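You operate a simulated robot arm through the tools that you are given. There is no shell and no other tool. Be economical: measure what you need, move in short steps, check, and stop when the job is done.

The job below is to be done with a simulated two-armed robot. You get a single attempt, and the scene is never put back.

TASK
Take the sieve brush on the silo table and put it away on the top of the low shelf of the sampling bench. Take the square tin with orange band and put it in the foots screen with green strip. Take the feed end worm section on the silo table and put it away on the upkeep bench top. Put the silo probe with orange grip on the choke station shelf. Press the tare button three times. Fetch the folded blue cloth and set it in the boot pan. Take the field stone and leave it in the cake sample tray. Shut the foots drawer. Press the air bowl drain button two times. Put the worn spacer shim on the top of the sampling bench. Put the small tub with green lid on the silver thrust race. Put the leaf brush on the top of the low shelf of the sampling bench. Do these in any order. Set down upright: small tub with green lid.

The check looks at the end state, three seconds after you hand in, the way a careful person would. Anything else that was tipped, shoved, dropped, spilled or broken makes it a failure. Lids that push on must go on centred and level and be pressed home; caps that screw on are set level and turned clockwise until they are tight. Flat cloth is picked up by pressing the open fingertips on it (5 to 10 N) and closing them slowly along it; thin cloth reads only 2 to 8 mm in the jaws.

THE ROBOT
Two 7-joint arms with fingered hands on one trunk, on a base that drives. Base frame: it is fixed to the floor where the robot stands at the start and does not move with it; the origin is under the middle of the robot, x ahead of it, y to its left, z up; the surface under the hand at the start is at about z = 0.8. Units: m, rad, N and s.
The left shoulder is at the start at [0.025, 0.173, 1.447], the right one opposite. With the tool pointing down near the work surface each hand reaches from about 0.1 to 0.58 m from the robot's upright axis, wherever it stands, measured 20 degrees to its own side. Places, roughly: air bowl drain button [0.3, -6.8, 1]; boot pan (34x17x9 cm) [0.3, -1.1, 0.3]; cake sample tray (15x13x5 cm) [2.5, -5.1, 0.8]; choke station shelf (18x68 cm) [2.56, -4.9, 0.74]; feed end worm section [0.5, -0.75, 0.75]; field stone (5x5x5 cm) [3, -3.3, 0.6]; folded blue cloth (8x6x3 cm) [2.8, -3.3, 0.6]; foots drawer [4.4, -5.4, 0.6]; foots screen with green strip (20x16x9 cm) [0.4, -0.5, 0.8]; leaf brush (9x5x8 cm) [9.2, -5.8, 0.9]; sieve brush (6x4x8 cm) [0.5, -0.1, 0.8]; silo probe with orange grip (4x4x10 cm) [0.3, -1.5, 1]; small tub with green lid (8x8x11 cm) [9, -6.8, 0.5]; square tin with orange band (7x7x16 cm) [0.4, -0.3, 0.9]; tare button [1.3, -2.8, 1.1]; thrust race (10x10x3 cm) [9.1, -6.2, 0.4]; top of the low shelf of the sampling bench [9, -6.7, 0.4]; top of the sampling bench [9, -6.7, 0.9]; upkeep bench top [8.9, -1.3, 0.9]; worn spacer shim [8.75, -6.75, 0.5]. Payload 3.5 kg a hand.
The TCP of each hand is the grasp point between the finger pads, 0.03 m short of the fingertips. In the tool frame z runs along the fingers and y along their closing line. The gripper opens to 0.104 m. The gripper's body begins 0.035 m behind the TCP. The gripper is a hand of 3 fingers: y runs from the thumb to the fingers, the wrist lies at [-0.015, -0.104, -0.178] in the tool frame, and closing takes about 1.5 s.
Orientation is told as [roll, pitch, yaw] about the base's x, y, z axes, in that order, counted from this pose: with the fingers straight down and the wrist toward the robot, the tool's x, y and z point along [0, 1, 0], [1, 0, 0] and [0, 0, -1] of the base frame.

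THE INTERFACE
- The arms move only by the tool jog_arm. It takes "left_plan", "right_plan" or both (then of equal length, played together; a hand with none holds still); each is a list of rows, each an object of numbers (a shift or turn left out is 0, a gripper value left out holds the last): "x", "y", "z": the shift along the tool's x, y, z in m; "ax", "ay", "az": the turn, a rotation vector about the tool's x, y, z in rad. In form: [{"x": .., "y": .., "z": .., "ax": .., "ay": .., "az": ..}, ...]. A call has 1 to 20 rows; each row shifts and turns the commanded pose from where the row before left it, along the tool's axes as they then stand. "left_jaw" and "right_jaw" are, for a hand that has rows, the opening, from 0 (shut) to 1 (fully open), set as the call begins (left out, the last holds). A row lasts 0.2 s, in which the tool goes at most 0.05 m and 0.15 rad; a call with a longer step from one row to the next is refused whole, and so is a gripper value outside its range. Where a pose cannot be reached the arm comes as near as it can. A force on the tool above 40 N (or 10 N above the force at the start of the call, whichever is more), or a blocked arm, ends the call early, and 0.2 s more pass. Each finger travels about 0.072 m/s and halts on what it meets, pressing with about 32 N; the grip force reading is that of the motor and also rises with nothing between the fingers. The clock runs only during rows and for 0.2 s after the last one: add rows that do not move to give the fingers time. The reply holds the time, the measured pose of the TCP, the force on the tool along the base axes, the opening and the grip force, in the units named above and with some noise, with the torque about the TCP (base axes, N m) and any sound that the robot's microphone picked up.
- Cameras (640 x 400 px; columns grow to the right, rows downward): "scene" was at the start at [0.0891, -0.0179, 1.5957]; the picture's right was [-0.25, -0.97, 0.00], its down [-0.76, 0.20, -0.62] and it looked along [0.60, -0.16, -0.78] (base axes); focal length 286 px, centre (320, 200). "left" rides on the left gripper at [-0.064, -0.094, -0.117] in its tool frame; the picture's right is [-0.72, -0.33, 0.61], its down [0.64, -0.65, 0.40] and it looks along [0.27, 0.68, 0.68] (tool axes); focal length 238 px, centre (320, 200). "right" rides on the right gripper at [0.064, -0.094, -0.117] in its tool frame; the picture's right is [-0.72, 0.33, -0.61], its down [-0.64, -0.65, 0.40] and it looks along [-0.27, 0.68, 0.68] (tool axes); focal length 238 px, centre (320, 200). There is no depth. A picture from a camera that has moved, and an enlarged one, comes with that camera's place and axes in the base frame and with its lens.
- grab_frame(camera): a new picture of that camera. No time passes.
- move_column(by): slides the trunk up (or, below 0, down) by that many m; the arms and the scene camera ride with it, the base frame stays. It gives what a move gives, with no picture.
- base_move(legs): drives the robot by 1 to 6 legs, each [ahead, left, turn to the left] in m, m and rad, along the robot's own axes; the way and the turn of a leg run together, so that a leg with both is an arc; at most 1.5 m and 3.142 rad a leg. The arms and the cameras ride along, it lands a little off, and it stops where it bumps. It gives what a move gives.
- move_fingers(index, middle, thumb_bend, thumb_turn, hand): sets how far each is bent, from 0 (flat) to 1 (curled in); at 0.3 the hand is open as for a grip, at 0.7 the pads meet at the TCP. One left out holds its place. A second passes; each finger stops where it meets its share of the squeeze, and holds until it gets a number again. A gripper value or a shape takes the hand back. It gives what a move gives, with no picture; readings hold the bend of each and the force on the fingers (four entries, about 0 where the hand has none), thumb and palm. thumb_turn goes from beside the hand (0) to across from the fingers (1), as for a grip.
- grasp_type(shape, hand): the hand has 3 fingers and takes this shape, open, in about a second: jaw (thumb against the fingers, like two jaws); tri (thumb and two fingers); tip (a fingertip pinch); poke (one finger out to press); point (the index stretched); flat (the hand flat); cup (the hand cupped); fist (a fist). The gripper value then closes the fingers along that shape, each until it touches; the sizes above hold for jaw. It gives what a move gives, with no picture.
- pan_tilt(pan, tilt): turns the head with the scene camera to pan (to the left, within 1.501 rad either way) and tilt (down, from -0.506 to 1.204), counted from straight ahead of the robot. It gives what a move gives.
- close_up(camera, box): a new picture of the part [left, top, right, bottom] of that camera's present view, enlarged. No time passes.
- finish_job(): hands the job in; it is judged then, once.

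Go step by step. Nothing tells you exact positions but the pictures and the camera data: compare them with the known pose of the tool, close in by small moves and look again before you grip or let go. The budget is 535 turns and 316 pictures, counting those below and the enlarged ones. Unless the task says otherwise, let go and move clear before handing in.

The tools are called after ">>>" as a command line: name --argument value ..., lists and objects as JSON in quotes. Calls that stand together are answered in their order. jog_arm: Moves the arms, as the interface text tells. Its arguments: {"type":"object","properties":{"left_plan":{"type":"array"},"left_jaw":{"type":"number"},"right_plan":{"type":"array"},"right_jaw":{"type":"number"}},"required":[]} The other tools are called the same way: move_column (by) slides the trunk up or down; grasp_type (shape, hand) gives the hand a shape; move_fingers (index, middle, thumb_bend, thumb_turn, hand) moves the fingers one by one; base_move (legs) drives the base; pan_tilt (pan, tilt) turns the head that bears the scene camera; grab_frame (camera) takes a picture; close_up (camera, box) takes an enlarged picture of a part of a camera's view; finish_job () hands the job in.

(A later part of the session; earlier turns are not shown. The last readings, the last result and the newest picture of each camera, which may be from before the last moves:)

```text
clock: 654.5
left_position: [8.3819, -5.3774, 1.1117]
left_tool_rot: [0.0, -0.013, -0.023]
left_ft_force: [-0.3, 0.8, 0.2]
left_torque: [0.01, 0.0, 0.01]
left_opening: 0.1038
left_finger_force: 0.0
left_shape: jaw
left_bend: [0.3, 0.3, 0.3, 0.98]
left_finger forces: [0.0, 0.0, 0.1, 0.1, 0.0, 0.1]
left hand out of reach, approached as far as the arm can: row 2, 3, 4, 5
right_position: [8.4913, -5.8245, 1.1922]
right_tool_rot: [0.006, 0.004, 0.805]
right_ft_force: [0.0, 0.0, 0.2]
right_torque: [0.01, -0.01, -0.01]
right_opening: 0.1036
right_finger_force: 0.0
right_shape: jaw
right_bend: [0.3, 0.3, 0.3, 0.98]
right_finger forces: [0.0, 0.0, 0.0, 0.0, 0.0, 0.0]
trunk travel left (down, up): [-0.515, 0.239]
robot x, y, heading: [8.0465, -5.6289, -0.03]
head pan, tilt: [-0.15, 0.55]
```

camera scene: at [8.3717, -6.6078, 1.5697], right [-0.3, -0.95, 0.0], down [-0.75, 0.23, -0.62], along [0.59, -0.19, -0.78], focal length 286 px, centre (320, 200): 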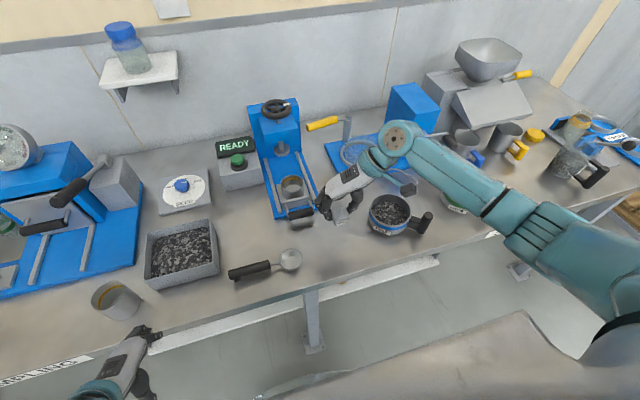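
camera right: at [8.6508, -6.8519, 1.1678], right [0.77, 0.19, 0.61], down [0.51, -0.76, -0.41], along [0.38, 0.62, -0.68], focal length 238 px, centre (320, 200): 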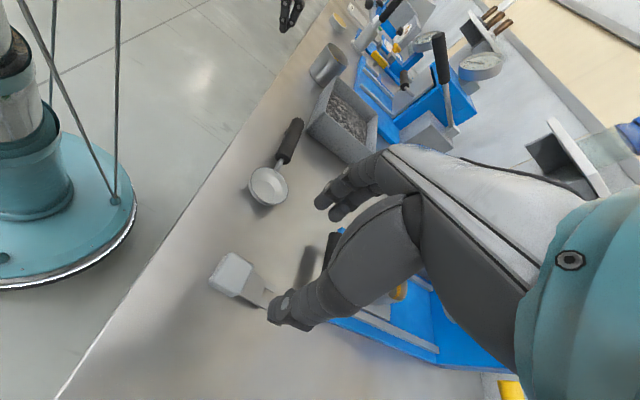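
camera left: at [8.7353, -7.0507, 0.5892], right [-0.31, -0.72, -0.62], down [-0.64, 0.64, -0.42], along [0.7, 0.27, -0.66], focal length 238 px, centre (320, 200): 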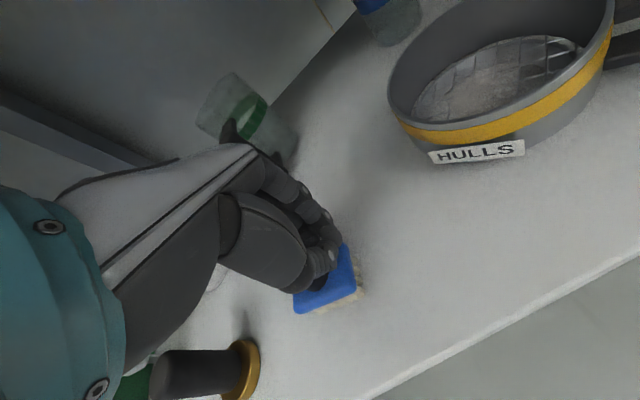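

>>> jog_arm --left_plan '[{"z": -0.04, "y": 0.03}, {"z": -0.035, "y": 0.03}, {}]'

>>> base_move --legs '[[0, 0, 0.03], [0, -0.15, 0], [0.25, 0, 0]]'

>>> grab_frame --camera "scene"

```text
clock: 655.3
left_position: [8.4417, -5.3769, 1.189]
left_tool_rot: [0.001, -0.013, -0.021]
left_ft_force: [0.2, -0.4, 1.2]
left_torque: [0.03, 0.0, 0.0]
left_opening: 0.1037
left_finger_force: 0.1
left_shape: jaw
left_bend: [0.3, 0.3, 0.3, 0.98]
left_finger forces: [0.0, 0.1, 0.0, 0.0, 0.0, 0.1]
right_position: [8.4905, -5.8241, 1.1934]
right_tool_rot: [0.005, 0.005, 0.801]
right_ft_force: [0.2, -0.1, -0.1]
right_torque: [0.01, 0.02, 0.01]
right_opening: 0.1039
right_finger_force: 0.1
right_shape: jaw
right_bend: [0.3, 0.3, 0.3, 0.98]
right_finger forces: [0.0, 0.1, 0.1, 0.0, 0.0, 0.1]
trunk travel left (down, up): [-0.515, 0.239]
robot x, y, heading: [8.0454, -5.6282, -0.032]
head pan, tilt: [-0.15, 0.55]
```

```text
clock: 658.5
left_position: [8.6843, -5.5162, 1.188]
left_tool_rot: [-0.001, -0.014, 0.005]
left_ft_force: [0.7, -0.4, 0.2]
left_torque: [0.01, 0.01, -0.01]
left_opening: 0.1037
left_finger_force: 0.1
left_shape: jaw
left_bend: [0.3, 0.3, 0.3, 0.98]
left_finger forces: [0.0, 0.0, 0.1, 0.0, 0.0, 0.0]
right_position: [8.7472, -5.9607, 1.1925]
right_tool_rot: [0.005, 0.005, 0.833]
right_ft_force: [-0.1, 0.4, -0.5]
right_torque: [0.0, -0.02, 0.0]
right_opening: 0.1035
right_finger_force: 0.1
right_shape: jaw
right_bend: [0.3, 0.3, 0.3, 0.98]
right_finger forces: [0.1, 0.0, 0.1, 0.0, 0.0, 0.0]
trunk travel left (down, up): [-0.515, 0.239]
robot x, y, heading: [8.2993, -5.773, 0.0]
head pan, tilt: [-0.15, 0.55]
```

```text
73 pictures are left
camera scene: at [8.4055, -5.7905, 1.5989], right [-0.15, -0.99, 0.0], down [-0.52, 0.08, -0.85], along [0.84, -0.13, -0.52], focal length 286 px, centre (320, 200)
```

scene: 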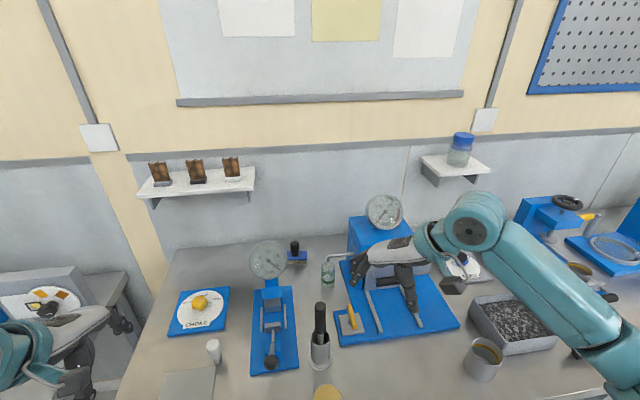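

>>> jog_arm --right_plan '[{"y": 0.042, "x": 0.005}, {"y": 0.042, "x": 0.005}, {"y": 0.042, "x": 0.005}, {"y": 0.043, "x": 0.004}, {}]'

>>> base_move --legs '[[0.12, 0, 0]]'

>>> base_move --legs '[[0.08, 0, 0]]'

>>> grab_frame --camera "scene"

```text
clock: 659.7
left_position: [8.6842, -5.5168, 1.1894]
left_tool_rot: [0.001, -0.014, 0.007]
left_ft_force: [-0.2, 1.0, 0.2]
left_torque: [-0.03, 0.0, 0.01]
left_opening: 0.1036
left_finger_force: 0.0
left_shape: jaw
left_bend: [0.3, 0.3, 0.3, 0.98]
left_finger forces: [0.0, 0.1, 0.1, 0.0, 0.0, 0.0]
right_position: [8.8462, -5.8253, 1.1925]
right_tool_rot: [0.005, 0.004, 0.833]
right_ft_force: [-0.6, -0.3, -0.4]
right_torque: [-0.03, 0.01, -0.01]
right_opening: 0.1037
right_finger_force: 0.1
right_shape: jaw
right_bend: [0.3, 0.3, 0.3, 0.98]
right_finger forces: [0.0, 0.1, 0.0, 0.0, 0.0, 0.0]
trunk travel left (down, up): [-0.515, 0.239]
robot x, y, heading: [8.2946, -5.7757, -0.001]
head pan, tilt: [-0.15, 0.55]
```

```text
clock: 660.9
left_position: [8.8044, -5.5151, 1.1872]
left_tool_rot: [0.0, -0.015, 0.008]
left_ft_force: [0.0, -0.6, 0.0]
left_torque: [0.04, -0.02, 0.0]
left_opening: 0.1038
left_finger_force: 0.1
left_shape: jaw
left_bend: [0.3, 0.3, 0.3, 0.98]
left_finger forces: [0.0, 0.1, 0.0, 0.1, 0.0, 0.0]
right_position: [8.967, -5.8227, 1.1925]
right_tool_rot: [0.005, 0.004, 0.834]
right_ft_force: [0.2, 0.5, 0.5]
right_torque: [0.01, 0.01, 0.0]
right_opening: 0.1037
right_finger_force: 0.0
right_shape: jaw
right_bend: [0.3, 0.3, 0.3, 0.98]
right_finger forces: [0.1, 0.0, 0.0, 0.0, 0.0, 0.0]
trunk travel left (down, up): [-0.515, 0.239]
robot x, y, heading: [8.4132, -5.779, 0.002]
head pan, tilt: [-0.15, 0.55]
```

```text
clock: 662.0
left_position: [8.8855, -5.515, 1.1881]
left_tool_rot: [0.001, -0.013, 0.007]
left_ft_force: [0.1, 0.3, -0.3]
left_torque: [-0.02, -0.01, 0.03]
left_opening: 0.1037
left_finger_force: 0.1
left_shape: jaw
left_bend: [0.3, 0.3, 0.3, 0.98]
left_finger forces: [0.1, 0.0, 0.1, 0.0, 0.0, 0.0]
right_position: [9.0489, -5.8241, 1.1905]
right_tool_rot: [0.005, 0.006, 0.832]
right_ft_force: [-0.1, 0.4, -0.6]
right_torque: [-0.01, 0.01, 0.04]
right_opening: 0.104
right_finger_force: 0.1
right_shape: jaw
right_bend: [0.3, 0.3, 0.3, 0.98]
right_finger forces: [0.0, 0.0, 0.1, 0.1, 0.0, 0.1]
trunk travel left (down, up): [-0.515, 0.239]
robot x, y, heading: [8.4975, -5.7814, 0.005]
head pan, tilt: [-0.15, 0.55]
```

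```text
72 pictures are left
camera scene: at [8.6065, -5.7905, 1.5989], right [-0.15, -0.99, 0.0], down [-0.52, 0.08, -0.85], along [0.84, -0.13, -0.52], focal length 286 px, centre (320, 200)
```

scene: 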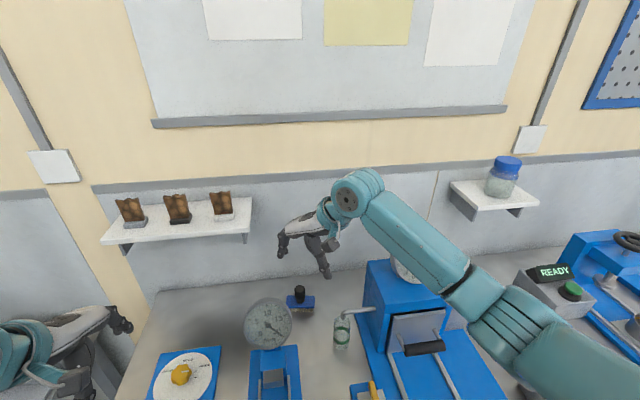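

>>> jog_arm --right_plan '[{"y": 0.022, "x": -0.022}, {"y": 0.022, "x": -0.022}, {"y": 0.022, "x": -0.022}, {}]'

>>> move_column --by -0.08

```text
clock: 663.0
left_position: [8.8845, -5.5157, 1.1883]
left_tool_rot: [0.0, -0.014, 0.006]
left_ft_force: [-0.5, -0.4, -0.4]
left_torque: [0.02, -0.04, -0.01]
left_opening: 0.1036
left_finger_force: 0.0
left_shape: jaw
left_bend: [0.3, 0.3, 0.3, 0.98]
left_finger forces: [0.0, 0.0, 0.1, 0.1, 0.0, 0.0]
right_position: [9.1413, -5.8204, 1.1916]
right_tool_rot: [0.004, 0.004, 0.834]
right_ft_force: [0.5, 1.4, -0.5]
right_torque: [0.02, 0.01, 0.02]
right_opening: 0.1036
right_finger_force: 0.0
right_shape: jaw
right_bend: [0.3, 0.3, 0.3, 0.98]
right_finger forces: [0.1, 0.1, 0.0, 0.1, 0.1, 0.0]
trunk travel left (down, up): [-0.515, 0.239]
robot x, y, heading: [8.4975, -5.7761, -0.0]
head pan, tilt: [-0.15, 0.55]
```

```text
clock: 664.1
left_position: [8.8845, -5.5155, 1.1081]
left_tool_rot: [0.0, -0.017, 0.008]
left_ft_force: [-0.1, 0.3, -0.1]
left_torque: [0.01, -0.02, -0.06]
left_opening: 0.1037
left_finger_force: 0.0
left_shape: jaw
left_bend: [0.3, 0.3, 0.3, 0.98]
left_finger forces: [0.0, 0.1, 0.1, 0.0, 0.1, 0.0]
right_position: [9.1402, -5.8204, 1.1121]
right_tool_rot: [0.005, 0.004, 0.831]
right_ft_force: [0.1, 0.2, -0.3]
right_torque: [-0.02, -0.03, -0.03]
right_opening: 0.1036
right_finger_force: 0.0
right_shape: jaw
right_bend: [0.3, 0.3, 0.3, 0.98]
right_finger forces: [0.0, 0.0, 0.0, 0.0, 0.0, 0.1]
trunk travel left (down, up): [-0.435, 0.319]
robot x, y, heading: [8.5004, -5.776, 0.004]
head pan, tilt: [-0.15, 0.55]
```

>>> jog_arm --right_plan '[{"y": 0.013, "x": -0.013}, {"y": 0.013, "x": -0.013}, {}]'

>>> grab_frame --camera "right"

>>> grab_frame --camera "scene"

```text
clock: 665.0
left_position: [8.8849, -5.5155, 1.1082]
left_tool_rot: [0.0, -0.013, 0.007]
left_ft_force: [-0.9, -0.3, 0.7]
left_torque: [0.0, 0.01, 0.0]
left_opening: 0.1035
left_finger_force: 0.1
left_shape: jaw
left_bend: [0.3, 0.3, 0.3, 0.98]
left_finger forces: [0.1, 0.1, 0.0, 0.0, 0.1, 0.0]
right_position: [9.1604, -5.8185, 1.1106]
right_tool_rot: [0.004, 0.005, 0.832]
right_ft_force: [0.2, -1.2, 0.3]
right_torque: [-0.02, 0.02, 0.01]
right_opening: 0.1038
right_finger_force: 0.1
right_shape: jaw
right_bend: [0.3, 0.3, 0.3, 0.98]
right_finger forces: [0.0, 0.0, 0.0, 0.0, 0.0, 0.0]
right hand out of reach, approached as far as the arm can: row 2
trunk travel left (down, up): [-0.435, 0.319]
robot x, y, heading: [8.5004, -5.776, -0.0]
head pan, tilt: [-0.15, 0.55]
```

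```text
71 pictures are left
camera right: at [9.0513, -5.8444, 1.2266], right [0.76, -0.24, 0.61], down [0.03, -0.91, -0.4], along [0.65, 0.33, -0.68], focal length 238 px, centre (320, 200)
```

right: 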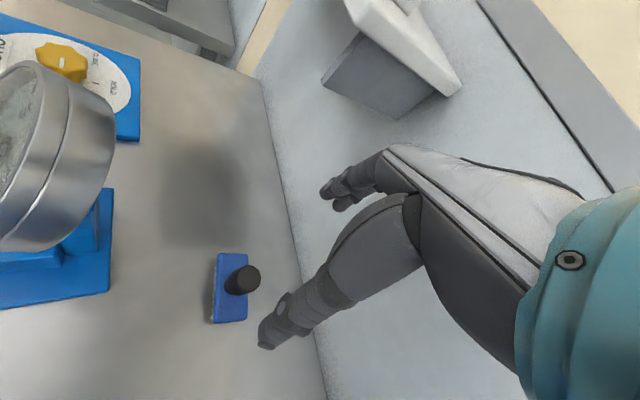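

```text
70 pictures are left
camera scene: at [8.6175, -5.7903, 1.5185], right [-0.15, -0.99, 0.0], down [-0.52, 0.08, -0.85], along [0.84, -0.13, -0.52], focal length 286 px, centre (320, 200)
```

scene: 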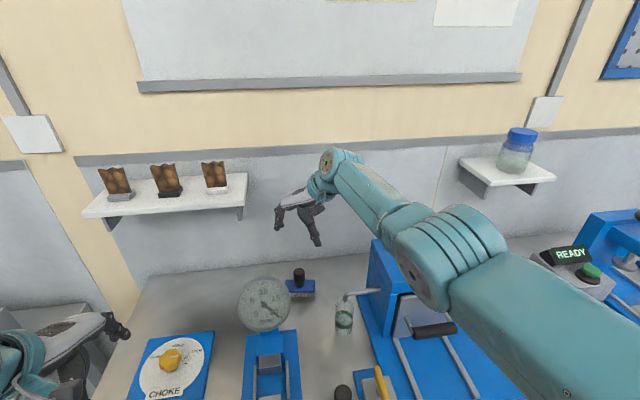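

The knob is right below (within 1 cm). Lower the trunk 0.1, then the arm.

>>> move_column --by -0.1

>>> jog_arm --right_plan '[{"y": 0.006, "x": -0.005, "z": 0.02}, {"z": 0.02}, {}]'

>>> close_up --camera "right" --box '[160, 130, 420, 370]'

```text
clock: 666.3
left_position: [8.8852, -5.5154, 1.0056]
left_tool_rot: [0.0, -0.006, 0.008]
left_ft_force: [0.0, 0.3, -0.2]
left_torque: [0.01, 0.01, 0.01]
left_opening: 0.1039
left_finger_force: 0.0
left_shape: jaw
left_bend: [0.3, 0.3, 0.3, 0.98]
left_finger forces: [0.0, 0.1, 0.0, 0.0, 0.0, 0.1]
right_position: [9.1627, -5.8173, 1.0103]
right_tool_rot: [0.007, 0.003, 0.832]
right_ft_force: [-0.1, -0.5, -1.1]
right_torque: [0.04, 0.03, 0.02]
right_opening: 0.1035
right_finger_force: 0.0
right_shape: jaw
right_bend: [0.3, 0.3, 0.3, 0.98]
right_finger forces: [0.0, 0.1, 0.0, 0.0, 0.0, 0.0]
trunk travel left (down, up): [-0.335, 0.419]
robot x, y, heading: [8.4942, -5.7792, -0.001]
head pan, tilt: [-0.15, 0.55]
```

```text
clock: 667.1
left_position: [8.8863, -5.5139, 1.0058]
left_tool_rot: [0.0, -0.007, 0.007]
left_ft_force: [-0.9, -0.9, -0.1]
left_torque: [0.01, -0.03, 0.02]
left_opening: 0.1036
left_finger_force: 0.0
left_shape: jaw
left_bend: [0.3, 0.3, 0.3, 0.98]
left_finger forces: [0.1, 0.0, 0.0, 0.0, 0.0, 0.0]
right_position: [9.1692, -5.8168, 0.9716]
right_tool_rot: [0.005, 0.003, 0.832]
right_ft_force: [0.6, 0.0, -0.3]
right_torque: [0.03, 0.0, 0.01]
right_opening: 0.1038
right_finger_force: 0.1
right_shape: jaw
right_bend: [0.3, 0.3, 0.3, 0.98]
right_finger forces: [0.0, 0.0, 0.0, 0.0, 0.1, 0.1]
trunk travel left (down, up): [-0.335, 0.419]
robot x, y, heading: [8.4947, -5.7777, -0.001]
head pan, tilt: [-0.15, 0.55]
```

```text
1.67 times, centred on (290, 250) of right
camera zoom: at [9.0591, -5.8428, 1.0871], right [0.76, -0.24, 0.61], down [0.03, -0.91, -0.4], along [0.65, 0.33, -0.68], focal length 397 px, centre (370, 117)
```

zoom: 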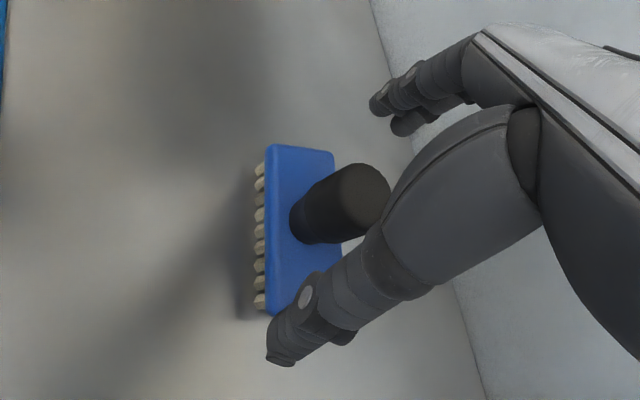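

>>> jog_arm --right_plan '[{"y": -0.004, "x": 0.005, "z": 0.015}, {"z": 0.012}, {"z": 0.006}, {}]'

>>> jog_arm --right_plan '[{}, {}, {}, {}, {}, {}, {}, {}]' --right_jaw 0

>>> close_up --camera "right" --box '[160, 130, 420, 370]'

```text
clock: 668.1
left_position: [8.8861, -5.5158, 1.006]
left_tool_rot: [-0.002, -0.008, 0.006]
left_ft_force: [-0.3, -1.4, -0.2]
left_torque: [0.0, -0.04, -0.01]
left_opening: 0.1037
left_finger_force: 0.2
left_shape: jaw
left_bend: [0.3, 0.3, 0.3, 0.98]
left_finger forces: [0.1, 0.0, 0.1, 0.0, 0.1, 0.1]
right_position: [9.1627, -5.8164, 0.9365]
right_tool_rot: [0.006, 0.007, 0.833]
right_ft_force: [-0.5, -0.8, -0.1]
right_torque: [0.01, 0.03, -0.02]
right_opening: 0.1036
right_finger_force: 0.1
right_shape: jaw
right_bend: [0.3, 0.3, 0.3, 0.98]
right_finger forces: [0.0, 0.0, 0.0, 0.0, 0.1, 0.1]
trunk travel left (down, up): [-0.335, 0.419]
robot x, y, heading: [8.4962, -5.7782, -0.001]
head pan, tilt: [-0.15, 0.55]
```

```text
clock: 669.9
left_position: [8.8847, -5.517, 1.0062]
left_tool_rot: [0.002, -0.009, 0.006]
left_ft_force: [0.5, 0.1, 0.9]
left_torque: [-0.04, -0.01, -0.01]
left_opening: 0.1038
left_finger_force: 0.1
left_shape: jaw
left_bend: [0.3, 0.3, 0.3, 0.98]
left_finger forces: [0.0, 0.0, 0.0, 0.1, 0.0, 0.1]
right_position: [9.1627, -5.8158, 0.9402]
right_tool_rot: [0.003, 0.001, 0.831]
right_ft_force: [0.8, -2.5, 17.7]
right_torque: [0.09, -0.43, 0.0]
right_opening: 0.0203
right_finger_force: 32.1
right_shape: jaw
right_bend: [0.75, 0.53, 0.76, 1.0]
right_finger forces: [0.0, 28.9, 0.1, 0.0, 24.3, 0.0]
trunk travel left (down, up): [-0.335, 0.419]
robot x, y, heading: [8.4977, -5.7756, 0.001]
head pan, tilt: [-0.15, 0.55]
```

```text
1.67 times, centred on (290, 250) of right
camera zoom: at [9.0521, -5.8426, 1.0553], right [0.75, -0.24, 0.61], down [0.03, -0.91, -0.41], along [0.66, 0.33, -0.68], focal length 397 px, centre (370, 117)
```

zoom: 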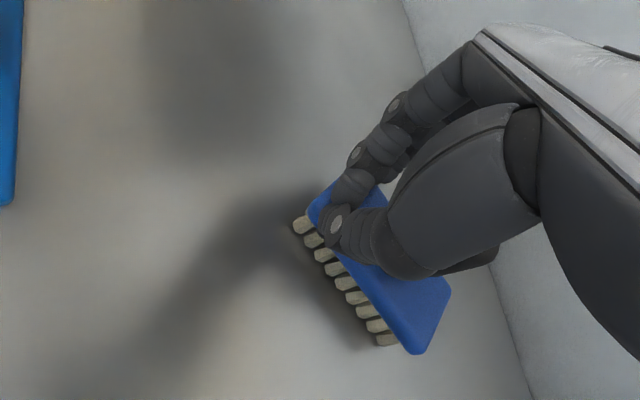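

>>> jog_arm --right_plan '[{"z": -0.01}, {"z": -0.02}, {"z": -0.02}, {}]'

>>> close_up --camera "right" --box '[160, 130, 420, 370]'

```text
clock: 670.9
left_position: [8.8866, -5.5149, 1.0063]
left_tool_rot: [0.0, -0.006, 0.006]
left_ft_force: [0.7, 0.1, -0.7]
left_torque: [0.03, 0.02, -0.02]
left_opening: 0.1035
left_finger_force: 0.1
left_shape: jaw
left_bend: [0.3, 0.3, 0.3, 0.98]
left_finger forces: [0.0, 0.0, 0.0, 0.0, 0.0, 0.0]
right_position: [9.1611, -5.817, 0.9873]
right_tool_rot: [0.005, 0.004, 0.831]
right_ft_force: [-0.9, -0.9, 0.0]
right_torque: [0.03, 0.02, -0.01]
right_opening: 0.0145
right_finger_force: 31.7
right_shape: jaw
right_bend: [0.75, 0.74, 0.79, 1.0]
right_finger forces: [0.0, 0.1, 0.0, 0.1, 0.0, 0.1]
trunk travel left (down, up): [-0.335, 0.419]
robot x, y, heading: [8.499, -5.7817, 0.0]
head pan, tilt: [-0.15, 0.55]
```

```text
1.67 times, centred on (290, 250) of right
camera zoom: at [9.0522, -5.8423, 1.1038], right [0.76, -0.24, 0.61], down [0.03, -0.91, -0.4], along [0.65, 0.33, -0.68], focal length 397 px, centre (370, 117)
```

zoom: 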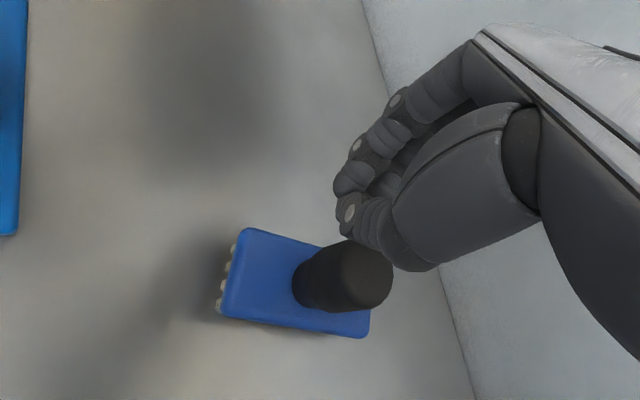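

The knob slipped out toward the middle finger's side and the brush just turned in place. I'll rise, open, re-centre with a small offset, and try a higher grip.

>>> jog_arm --right_plan '[{"z": -0.025}, {}, {}, {}, {"y": -0.01, "x": -0.014}, {"y": -0.009, "x": -0.014}, {}]' --right_jaw 0.8

>>> close_up --camera "right" --box '[160, 130, 420, 370]'

```text
clock: 672.5
left_position: [8.8864, -5.5154, 1.0054]
left_tool_rot: [-0.001, -0.007, 0.008]
left_ft_force: [-0.9, 0.0, 0.0]
left_torque: [0.02, 0.02, 0.0]
left_opening: 0.1037
left_finger_force: 0.0
left_shape: jaw
left_bend: [0.3, 0.3, 0.3, 0.98]
left_finger forces: [0.0, 0.1, 0.0, 0.0, 0.0, 0.1]
right_position: [9.1694, -5.8487, 1.0126]
right_tool_rot: [0.004, 0.004, 0.833]
right_ft_force: [0.1, -1.1, -0.1]
right_torque: [-0.04, -0.02, 0.0]
right_opening: 0.083
right_finger_force: 0.0
right_shape: jaw
right_bend: [0.27, 0.34, 0.5, 0.99]
right_finger forces: [0.0, 0.0, 0.0, 0.0, 0.0, 0.0]
trunk travel left (down, up): [-0.335, 0.419]
robot x, y, heading: [8.5, -5.7759, 0.001]
head pan, tilt: [-0.15, 0.55]
```

```text
1.67 times, centred on (290, 250) of right
camera zoom: at [9.0597, -5.8758, 1.1285], right [0.76, -0.24, 0.61], down [0.03, -0.91, -0.4], along [0.65, 0.33, -0.68], focal length 397 px, centre (370, 117)
```

zoom: 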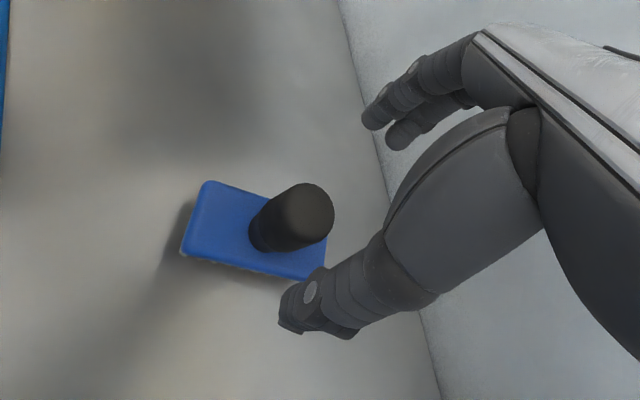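

>>> jog_arm --right_plan '[{"z": 0.03}, {"z": 0.025}, {"z": 0.01}, {}]'

>>> jog_arm --right_plan '[{}, {}, {}, {}, {}, {}]' --right_jaw 0

>>> close_up --camera "right" --box '[160, 130, 420, 370]'

```text
clock: 673.5
left_position: [8.885, -5.5149, 1.0075]
left_tool_rot: [0.0, -0.005, 0.008]
left_ft_force: [0.3, 0.0, -0.5]
left_torque: [0.0, -0.01, 0.01]
left_opening: 0.1038
left_finger_force: 0.1
left_shape: jaw
left_bend: [0.3, 0.3, 0.3, 0.98]
left_finger forces: [0.0, 0.0, 0.0, 0.1, 0.1, 0.0]
right_position: [9.1693, -5.8487, 0.9452]
right_tool_rot: [0.006, 0.005, 0.833]
right_ft_force: [-0.5, -0.7, -0.2]
right_torque: [0.01, 0.0, 0.0]
right_opening: 0.083
right_finger_force: 0.1
right_shape: jaw
right_bend: [0.27, 0.34, 0.5, 0.99]
right_finger forces: [0.0, 0.0, 0.1, 0.0, 0.1, 0.1]
trunk travel left (down, up): [-0.335, 0.419]
robot x, y, heading: [8.5011, -5.774, -0.001]
head pan, tilt: [-0.15, 0.55]
```

```text
clock: 674.9
left_position: [8.8858, -5.5152, 1.0061]
left_tool_rot: [-0.002, -0.007, 0.007]
left_ft_force: [0.9, 0.3, -0.4]
left_torque: [0.01, 0.01, 0.01]
left_opening: 0.1037
left_finger_force: 0.0
left_shape: jaw
left_bend: [0.3, 0.3, 0.3, 0.98]
left_finger forces: [0.1, 0.0, 0.1, 0.0, 0.0, 0.0]
right_position: [9.1707, -5.8507, 0.9466]
right_tool_rot: [0.005, 0.004, 0.833]
right_ft_force: [0.2, 0.3, -0.6]
right_torque: [0.0, -0.02, 0.0]
right_opening: 0.0215
right_finger_force: 31.8
right_shape: jaw
right_bend: [0.74, 0.63, 0.75, 1.0]
right_finger forces: [17.1, 7.2, 0.1, 0.0, 25.1, 0.0]
trunk travel left (down, up): [-0.335, 0.419]
robot x, y, heading: [8.4939, -5.7768, -0.001]
head pan, tilt: [-0.15, 0.55]
```

```text
1.67 times, centred on (290, 250) of right
camera zoom: at [9.0599, -5.8752, 1.0633], right [0.76, -0.24, 0.61], down [0.03, -0.91, -0.4], along [0.65, 0.33, -0.68], focal length 397 px, centre (370, 117)
```

zoom: 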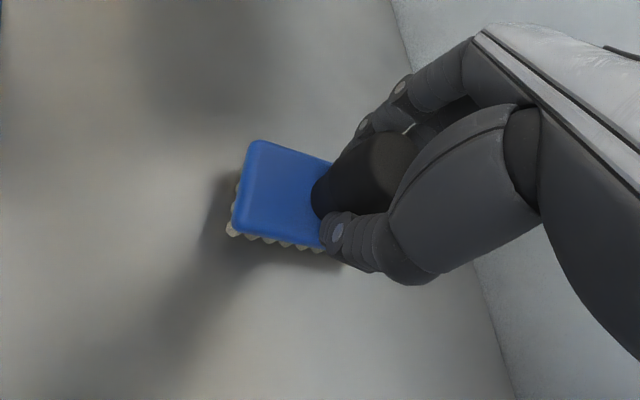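

Gripped by both fingers and the thumb. Lifting gently.

>>> jog_arm --right_plan '[{"z": -0.015}, {"z": -0.02}, {"z": -0.025}, {}]'

>>> move_column --by 0.18

>>> close_up --camera "right" --box '[160, 130, 420, 370]'

```text
clock: 675.9
left_position: [8.887, -5.5153, 1.006]
left_tool_rot: [0.002, -0.007, 0.007]
left_ft_force: [-0.4, -0.2, 0.1]
left_torque: [-0.02, -0.01, 0.0]
left_opening: 0.1036
left_finger_force: 0.0
left_shape: jaw
left_bend: [0.3, 0.3, 0.3, 0.98]
left_finger forces: [0.1, 0.1, 0.1, 0.0, 0.0, 0.0]
right_position: [9.1706, -5.8506, 1.0093]
right_tool_rot: [0.005, 0.006, 0.833]
right_ft_force: [0.7, 0.0, -1.6]
right_torque: [0.0, 0.02, 0.01]
right_opening: 0.0214
right_finger_force: 32.0
right_shape: jaw
right_bend: [0.74, 0.63, 0.76, 1.0]
right_finger forces: [17.1, 7.3, 0.0, 0.0, 25.1, 0.0]
trunk travel left (down, up): [-0.335, 0.419]
robot x, y, heading: [8.4953, -5.7807, 0.002]
head pan, tilt: [-0.15, 0.55]
```

```text
clock: 677.9
left_position: [8.8868, -5.5154, 1.1862]
left_tool_rot: [-0.002, -0.005, 0.008]
left_ft_force: [-0.7, -0.2, -0.5]
left_torque: [0.01, -0.04, 0.0]
left_opening: 0.1039
left_finger_force: 0.0
left_shape: jaw
left_bend: [0.3, 0.3, 0.3, 0.98]
left_finger forces: [0.1, 0.0, 0.0, 0.1, 0.0, 0.0]
right_position: [9.1651, -5.8493, 1.2105]
right_tool_rot: [-0.021, -0.021, 0.831]
right_ft_force: [-0.4, -1.0, -1.9]
right_torque: [-0.02, -0.03, 0.0]
right_opening: 0.0213
right_finger_force: 32.2
right_shape: jaw
right_bend: [0.74, 0.63, 0.76, 1.0]
right_finger forces: [17.6, 7.6, 0.0, 0.0, 24.9, 0.0]
trunk travel left (down, up): [-0.515, 0.239]
robot x, y, heading: [8.5018, -5.7752, 0.002]
head pan, tilt: [-0.15, 0.55]
```

```text
1.67 times, centred on (290, 250) of right
camera zoom: at [9.0513, -5.8751, 1.3234], right [0.73, -0.24, 0.64], down [0.05, -0.91, -0.4], along [0.68, 0.33, -0.66], focal length 397 px, centre (370, 117)
```

zoom: 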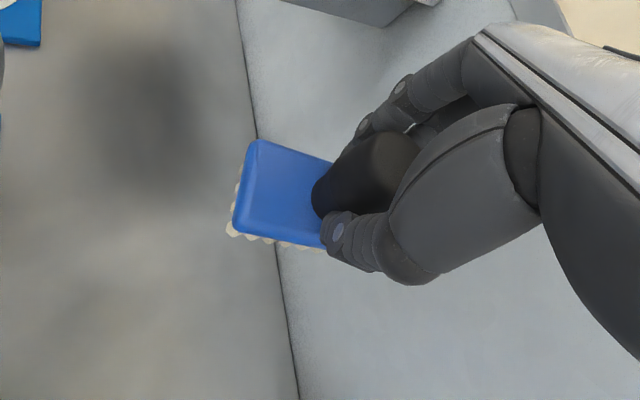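

Leaf brush secured. Withdrawing, then lowering the trunk for the low shelf.

>>> base_move --legs '[[-0.3, 0, 0], [-0.28, 0, 0]]'

>>> jog_arm --left_plan '[{"z": 0.04}, {"z": 0.04}, {"z": 0.04}, {"z": 0.04}, {"z": 0.04}, {"z": 0.04}, {"z": 0.04}, {"y": -0.03}, {"y": -0.03}, {"y": -0.04}, {}]' --right_plan '[{"y": -0.02, "x": 0.02}, {"y": -0.02, "x": 0.02}, {"y": -0.02, "x": 0.02, "z": 0.02}, {"z": 0.04}, {"z": 0.04}, {"z": 0.04}, {}, {}, {}, {}, {}]'

>>> move_column --by -0.4

>>> move_column --by -0.1

```text
clock: 681.5
left_position: [8.3105, -5.5163, 1.1869]
left_tool_rot: [-0.001, -0.008, 0.002]
left_ft_force: [-0.4, 0.2, 0.3]
left_torque: [-0.01, 0.01, 0.0]
left_opening: 0.104
left_finger_force: 0.0
left_shape: jaw
left_bend: [0.3, 0.3, 0.3, 0.98]
left_finger forces: [0.0, 0.1, 0.0, 0.0, 0.1, 0.0]
right_position: [8.5882, -5.8519, 1.2121]
right_tool_rot: [-0.021, -0.02, 0.829]
right_ft_force: [0.1, -0.1, -1.3]
right_torque: [0.01, 0.0, 0.04]
right_opening: 0.0217
right_finger_force: 32.3
right_shape: jaw
right_bend: [0.74, 0.63, 0.76, 1.0]
right_finger forces: [17.6, 7.4, 0.0, 0.0, 24.8, 0.0]
trunk travel left (down, up): [-0.515, 0.239]
robot x, y, heading: [7.9217, -5.7769, -0.003]
head pan, tilt: [-0.15, 0.55]
```

```text
clock: 683.9
left_position: [8.2135, -5.517, 0.904]
left_tool_rot: [-0.002, -0.007, 0.003]
left_ft_force: [0.1, -0.1, 0.5]
left_torque: [0.03, -0.01, 0.0]
left_opening: 0.1036
left_finger_force: 0.0
left_shape: jaw
left_bend: [0.3, 0.3, 0.3, 0.98]
left_finger forces: [0.0, 0.0, 0.0, 0.0, 0.0, 0.0]
right_position: [8.5074, -5.8557, 1.0691]
right_tool_rot: [-0.023, -0.021, 0.829]
right_ft_force: [-0.2, -0.6, -0.7]
right_torque: [-0.05, -0.02, -0.01]
right_opening: 0.0213
right_finger_force: 31.7
right_shape: jaw
right_bend: [0.74, 0.63, 0.76, 1.0]
right_finger forces: [18.3, 7.9, 0.0, 0.1, 24.6, 0.1]
trunk travel left (down, up): [-0.515, 0.239]
robot x, y, heading: [7.9231, -5.7779, -0.005]
head pan, tilt: [-0.15, 0.55]
```

```text
clock: 687.7
left_position: [8.2136, -5.5164, 0.5043]
left_tool_rot: [-0.001, -0.007, 0.003]
left_ft_force: [0.2, -0.1, -0.5]
left_torque: [-0.02, 0.01, 0.02]
left_opening: 0.1037
left_finger_force: 0.1
left_shape: jaw
left_bend: [0.3, 0.3, 0.3, 0.98]
left_finger forces: [0.0, 0.0, 0.0, 0.1, 0.0, 0.0]
right_position: [8.5079, -5.8546, 0.6693]
right_tool_rot: [-0.023, -0.022, 0.828]
right_ft_force: [0.0, 1.2, -0.9]
right_torque: [0.0, 0.02, 0.01]
right_opening: 0.0214
right_finger_force: 31.9
right_shape: jaw
right_bend: [0.74, 0.63, 0.76, 1.0]
right_finger forces: [18.9, 8.0, 0.0, 0.1, 24.7, 0.0]
trunk travel left (down, up): [-0.115, 0.639]
robot x, y, heading: [7.9191, -5.7758, -0.009]
head pan, tilt: [-0.15, 0.55]
```

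```text
clock: 689.0
left_position: [8.2141, -5.5166, 0.4041]
left_tool_rot: [-0.001, -0.007, 0.002]
left_ft_force: [-0.4, 0.4, -0.4]
left_torque: [-0.01, -0.04, 0.01]
left_opening: 0.1038
left_finger_force: 0.1
left_shape: jaw
left_bend: [0.3, 0.3, 0.3, 0.98]
left_finger forces: [0.0, 0.1, 0.1, 0.0, 0.0, 0.0]
right_position: [8.5093, -5.8559, 0.5693]
right_tool_rot: [-0.022, -0.019, 0.828]
right_ft_force: [0.6, -0.7, -0.8]
right_torque: [-0.03, 0.03, 0.03]
right_opening: 0.0215
right_finger_force: 32.3
right_shape: jaw
right_bend: [0.74, 0.63, 0.76, 1.0]
right_finger forces: [18.9, 7.9, 0.0, 0.0, 24.7, 0.1]
trunk travel left (down, up): [-0.015, 0.739]
robot x, y, heading: [7.9237, -5.7784, -0.008]
head pan, tilt: [-0.15, 0.55]
```

>>> base_move --legs '[[0, -0.5, 0.008]]'

>>> jog_arm --right_plan '[{"z": 0.03, "ax": 0.02, "ay": 0.02}, {}]'

>>> pan_tilt --pan -0.05 --tilt 0.62

>>> grab_frame --camera "scene"

```text
clock: 692.0
left_position: [8.211, -6.011, 0.406]
left_tool_rot: [0.001, -0.007, 0.017]
left_ft_force: [-0.7, -0.7, -0.3]
left_torque: [0.0, -0.01, -0.01]
left_opening: 0.1036
left_finger_force: 0.0
left_shape: jaw
left_bend: [0.3, 0.3, 0.3, 0.98]
left_finger forces: [0.0, 0.1, 0.0, 0.0, 0.0, 0.1]
right_position: [8.511, -6.3442, 0.5695]
right_tool_rot: [-0.022, -0.022, 0.842]
right_ft_force: [-0.1, -0.1, -1.2]
right_torque: [0.01, 0.03, 0.01]
right_opening: 0.0212
right_finger_force: 32.1
right_shape: jaw
right_bend: [0.74, 0.63, 0.76, 1.0]
right_finger forces: [19.0, 8.0, 0.0, 0.0, 24.7, 0.0]
trunk travel left (down, up): [-0.015, 0.739]
robot x, y, heading: [7.9221, -6.2785, 0.014]
head pan, tilt: [-0.15, 0.55]
```

```text
clock: 692.6
left_position: [8.2103, -6.0097, 0.405]
left_tool_rot: [0.0, -0.006, 0.017]
left_ft_force: [-0.6, -0.3, -0.8]
left_torque: [-0.02, 0.02, 0.0]
left_opening: 0.1037
left_finger_force: 0.1
left_shape: jaw
left_bend: [0.3, 0.3, 0.3, 0.98]
left_finger forces: [0.1, 0.1, 0.2, 0.0, 0.0, 0.0]
right_position: [8.511, -6.3453, 0.5383]
right_tool_rot: [-0.003, 0.0, 0.843]
right_ft_force: [-0.5, -0.2, -0.5]
right_torque: [0.02, 0.01, 0.0]
right_opening: 0.0216
right_finger_force: 31.8
right_shape: jaw
right_bend: [0.74, 0.63, 0.76, 1.0]
right_finger forces: [19.1, 7.9, 0.1, 0.0, 24.8, 0.0]
trunk travel left (down, up): [-0.015, 0.739]
robot x, y, heading: [7.9215, -6.2716, 0.016]
head pan, tilt: [-0.15, 0.55]
```

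```text
clock: 693.2
left_position: [8.2115, -6.011, 0.4048]
left_tool_rot: [0.001, -0.007, 0.018]
left_ft_force: [-0.7, -0.1, 0.2]
left_torque: [0.0, -0.02, 0.01]
left_opening: 0.1035
left_finger_force: 0.1
left_shape: jaw
left_bend: [0.3, 0.3, 0.3, 0.98]
left_finger forces: [0.1, 0.0, 0.0, 0.0, 0.0, 0.0]
right_position: [8.5113, -6.3459, 0.5387]
right_tool_rot: [-0.002, -0.001, 0.843]
right_ft_force: [-0.6, -0.2, -0.9]
right_torque: [-0.01, -0.03, 0.03]
right_opening: 0.0213
right_finger_force: 32.0
right_shape: jaw
right_bend: [0.74, 0.63, 0.76, 1.0]
right_finger forces: [19.1, 8.1, 0.0, 0.0, 24.8, 0.1]
trunk travel left (down, up): [-0.015, 0.739]
robot x, y, heading: [7.9239, -6.2757, 0.008]
head pan, tilt: [-0.051, 0.62]
```

```text
63 pictures are left
camera scene: at [8.2301, -6.2759, 1.0771], right [-0.04, -1.0, 0.0], down [-0.58, 0.02, -0.81], along [0.81, -0.03, -0.58], focal length 286 px, centre (320, 200)
```

scene: 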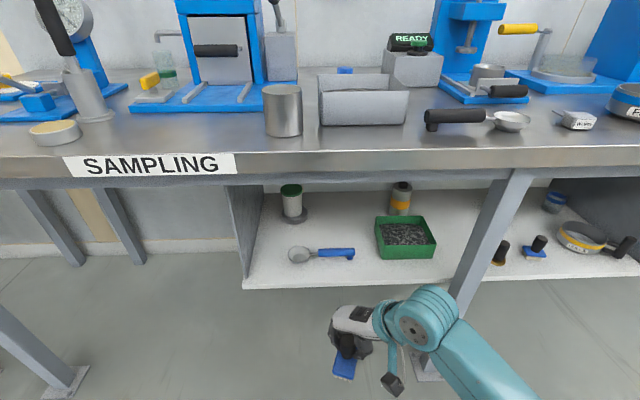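

>>> base_move --legs '[[0.36, 0, -0.01]]'

>>> jog_arm --right_plan '[{"y": 0.02, "x": -0.024}, {"y": 0.02, "x": -0.024}, {"y": 0.02, "x": -0.024}, {}]'

>>> grab_frame --camera "right"

```text
clock: 695.6
left_position: [8.5752, -6.0128, 0.4051]
left_tool_rot: [0.0, -0.007, 0.005]
left_ft_force: [0.8, 0.7, 0.1]
left_torque: [0.01, -0.01, -0.04]
left_opening: 0.104
left_finger_force: 0.0
left_shape: jaw
left_bend: [0.3, 0.3, 0.3, 0.98]
left_finger forces: [0.0, 0.0, 0.1, 0.0, 0.0, 0.1]
right_position: [8.8711, -6.3506, 0.5385]
right_tool_rot: [-0.002, -0.001, 0.832]
right_ft_force: [-0.3, -0.3, -1.4]
right_torque: [0.01, -0.01, 0.01]
right_opening: 0.0215
right_finger_force: 31.6
right_shape: jaw
right_bend: [0.74, 0.63, 0.76, 1.0]
right_finger forces: [19.0, 8.1, 0.1, 0.1, 24.8, 0.1]
trunk travel left (down, up): [-0.015, 0.739]
robot x, y, heading: [8.2819, -6.2778, -0.001]
head pan, tilt: [-0.051, 0.62]
```

```text
clock: 696.6
left_position: [8.5738, -6.013, 0.4059]
left_tool_rot: [-0.002, -0.007, 0.006]
left_ft_force: [-0.5, -0.3, -0.5]
left_torque: [0.04, -0.03, 0.0]
left_opening: 0.1037
left_finger_force: 0.1
left_shape: jaw
left_bend: [0.3, 0.3, 0.3, 0.98]
left_finger forces: [0.1, 0.0, 0.1, 0.0, 0.1, 0.0]
right_position: [8.963, -6.3543, 0.538]
right_tool_rot: [-0.002, -0.001, 0.831]
right_ft_force: [-0.1, 0.0, -1.9]
right_torque: [-0.03, -0.01, -0.04]
right_opening: 0.0213
right_finger_force: 32.3
right_shape: jaw
right_bend: [0.74, 0.63, 0.76, 1.0]
right_finger forces: [19.3, 8.1, 0.1, 0.0, 24.8, 0.0]
trunk travel left (down, up): [-0.015, 0.739]
robot x, y, heading: [8.2854, -6.2725, -0.001]
head pan, tilt: [-0.051, 0.62]
```

```text
62 pictures are left
camera right: at [8.8528, -6.3803, 0.6543], right [0.75, -0.24, 0.61], down [0.03, -0.91, -0.4], along [0.66, 0.32, -0.68], focal length 238 px, centre (320, 200)
```

right: 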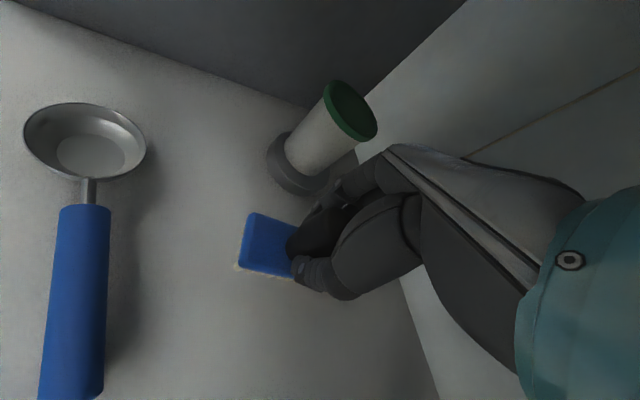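

Clear spot. Lowering with small steps.

>>> jog_arm --right_plan '[{"z": 0.03}, {"z": 0.01}, {"z": 0.004}, {}]'

>>> jog_arm --right_plan '[{"z": 0.003}, {"z": 0.002}, {}]'

```text
clock: 697.6
left_position: [8.5741, -6.0124, 0.4052]
left_tool_rot: [0.0, -0.007, 0.008]
left_ft_force: [0.1, -0.3, 0.3]
left_torque: [0.0, 0.01, 0.02]
left_opening: 0.1037
left_finger_force: 0.0
left_shape: jaw
left_bend: [0.3, 0.3, 0.3, 0.98]
left_finger forces: [0.0, 0.0, 0.0, 0.0, 0.1, 0.1]
right_position: [8.9657, -6.3548, 0.4947]
right_tool_rot: [-0.002, -0.001, 0.832]
right_ft_force: [-0.6, -0.1, -1.5]
right_torque: [0.0, -0.01, 0.02]
right_opening: 0.0215
right_finger_force: 32.2
right_shape: jaw
right_bend: [0.74, 0.63, 0.76, 1.0]
right_finger forces: [19.3, 8.2, 0.1, 0.0, 24.9, 0.1]
trunk travel left (down, up): [-0.015, 0.739]
robot x, y, heading: [8.2823, -6.2752, 0.0]
head pan, tilt: [-0.051, 0.62]
```

```text
clock: 698.4
left_position: [8.5742, -6.0124, 0.4051]
left_tool_rot: [0.0, -0.008, 0.006]
left_ft_force: [0.2, 1.1, 0.4]
left_torque: [-0.01, 0.0, -0.01]
left_opening: 0.1035
left_finger_force: 0.1
left_shape: jaw
left_bend: [0.3, 0.3, 0.3, 0.98]
left_finger forces: [0.1, 0.0, 0.0, 0.0, 0.0, 0.0]
right_position: [8.9666, -6.3547, 0.4903]
right_tool_rot: [0.001, 0.001, 0.833]
right_ft_force: [0.1, 0.2, -0.6]
right_torque: [0.01, -0.01, -0.03]
right_opening: 0.0213
right_finger_force: 31.9
right_shape: jaw
right_bend: [0.74, 0.63, 0.76, 1.0]
right_finger forces: [19.3, 8.2, 0.1, 0.0, 24.9, 0.0]
trunk travel left (down, up): [-0.015, 0.739]
robot x, y, heading: [8.2859, -6.2745, -0.005]
head pan, tilt: [-0.051, 0.62]
```

>>> jog_arm --right_plan '[{"z": 0.002}, {"z": 0.002}, {}]'

>>> jog_arm --right_plan '[{"z": 0.002}, {"z": 0.001}, {}]'

```text
clock: 699.2
left_position: [8.5742, -6.0121, 0.4052]
left_tool_rot: [0.0, -0.009, 0.007]
left_ft_force: [-0.6, 0.4, -0.1]
left_torque: [0.03, 0.0, 0.0]
left_opening: 0.1036
left_finger_force: 0.1
left_shape: jaw
left_bend: [0.3, 0.3, 0.3, 0.98]
left_finger forces: [0.0, 0.0, 0.0, 0.1, 0.0, 0.0]
right_position: [8.9652, -6.3537, 0.4855]
right_tool_rot: [-0.002, -0.001, 0.832]
right_ft_force: [0.0, -0.6, -1.7]
right_torque: [0.03, -0.02, -0.02]
right_opening: 0.0213
right_finger_force: 31.8
right_shape: jaw
right_bend: [0.74, 0.63, 0.76, 1.0]
right_finger forces: [19.3, 8.2, 0.0, 0.0, 24.8, 0.0]
trunk travel left (down, up): [-0.015, 0.739]
robot x, y, heading: [8.2844, -6.2761, -0.005]
head pan, tilt: [-0.051, 0.62]
```

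```text
clock: 700.0
left_position: [8.5754, -6.0124, 0.4056]
left_tool_rot: [0.0, -0.007, 0.007]
left_ft_force: [0.1, -0.9, 0.4]
left_torque: [-0.02, 0.03, 0.01]
left_opening: 0.1034
left_finger_force: 0.0
left_shape: jaw
left_bend: [0.3, 0.3, 0.3, 0.98]
left_finger forces: [0.1, 0.0, 0.0, 0.1, 0.0, 0.0]
right_position: [8.9654, -6.3539, 0.4822]
right_tool_rot: [-0.003, -0.002, 0.833]
right_ft_force: [-0.1, -0.8, 1.7]
right_torque: [0.01, 0.0, 0.02]
right_opening: 0.0216
right_finger_force: 31.9
right_shape: jaw
right_bend: [0.74, 0.63, 0.76, 1.0]
right_finger forces: [19.0, 8.5, 0.0, 0.1, 25.0, 0.0]
trunk travel left (down, up): [-0.015, 0.739]
robot x, y, heading: [8.2836, -6.2723, -0.001]
head pan, tilt: [-0.051, 0.62]
```

Light contact. Opening, then lifting straight up.

>>> jog_arm --right_plan '[{}, {}, {}, {}, {}]' --right_jaw 0.7

>>> jog_arm --right_plan '[{"z": -0.015}, {"z": -0.02}, {"z": -0.03}, {}]'

>>> grab_frame --camera "right"

```text
clock: 701.2
left_position: [8.5745, -6.0135, 0.4056]
left_tool_rot: [0.001, -0.008, 0.005]
left_ft_force: [-0.2, -0.9, -1.0]
left_torque: [-0.02, 0.02, -0.04]
left_opening: 0.1035
left_finger_force: 0.0
left_shape: jaw
left_bend: [0.3, 0.3, 0.3, 0.98]
left_finger forces: [0.1, 0.0, 0.0, 0.0, 0.0, 0.0]
right_position: [8.9635, -6.3533, 0.4828]
right_tool_rot: [-0.002, -0.001, 0.832]
right_ft_force: [0.2, 0.2, -0.1]
right_torque: [-0.01, 0.0, 0.01]
right_opening: 0.0725
right_finger_force: 0.0
right_shape: jaw
right_bend: [0.27, 0.37, 0.58, 0.99]
right_finger forces: [0.0, 0.1, 0.0, 0.1, 0.0, 0.0]
trunk travel left (down, up): [-0.015, 0.739]
robot x, y, heading: [8.2837, -6.2759, -0.001]
head pan, tilt: [-0.051, 0.62]
```

```text
clock: 702.2
left_position: [8.5749, -6.0127, 0.4046]
left_tool_rot: [0.001, -0.006, 0.006]
left_ft_force: [0.4, -0.2, 0.4]
left_torque: [0.03, 0.01, 0.02]
left_opening: 0.1035
left_finger_force: 0.0
left_shape: jaw
left_bend: [0.3, 0.3, 0.3, 0.98]
left_finger forces: [0.1, 0.0, 0.0, 0.0, 0.1, 0.1]
right_position: [8.9643, -6.3539, 0.546]
right_tool_rot: [-0.002, -0.001, 0.831]
right_ft_force: [0.1, -0.1, -0.2]
right_torque: [0.01, 0.0, 0.01]
right_opening: 0.0726
right_finger_force: 0.2
right_shape: jaw
right_bend: [0.27, 0.37, 0.58, 0.99]
right_finger forces: [0.0, 0.0, 0.1, 0.1, 0.1, 0.0]
trunk travel left (down, up): [-0.015, 0.739]
robot x, y, heading: [8.2866, -6.2744, -0.008]
head pan, tilt: [-0.051, 0.62]
```

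```text
61 pictures are left
camera right: at [8.8539, -6.3802, 0.6629], right [0.75, -0.24, 0.61], down [0.03, -0.91, -0.4], along [0.66, 0.32, -0.68], focal length 238 px, centre (320, 200)
```

right: 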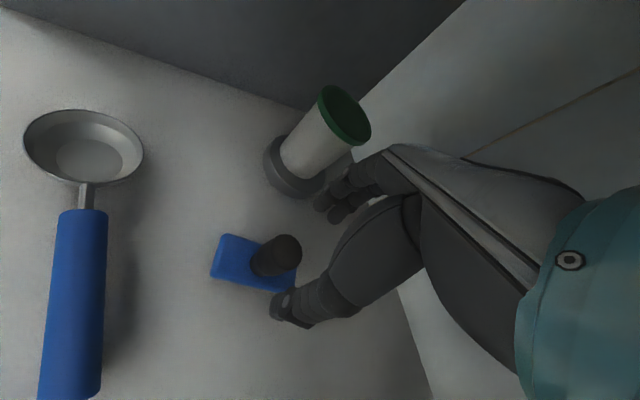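

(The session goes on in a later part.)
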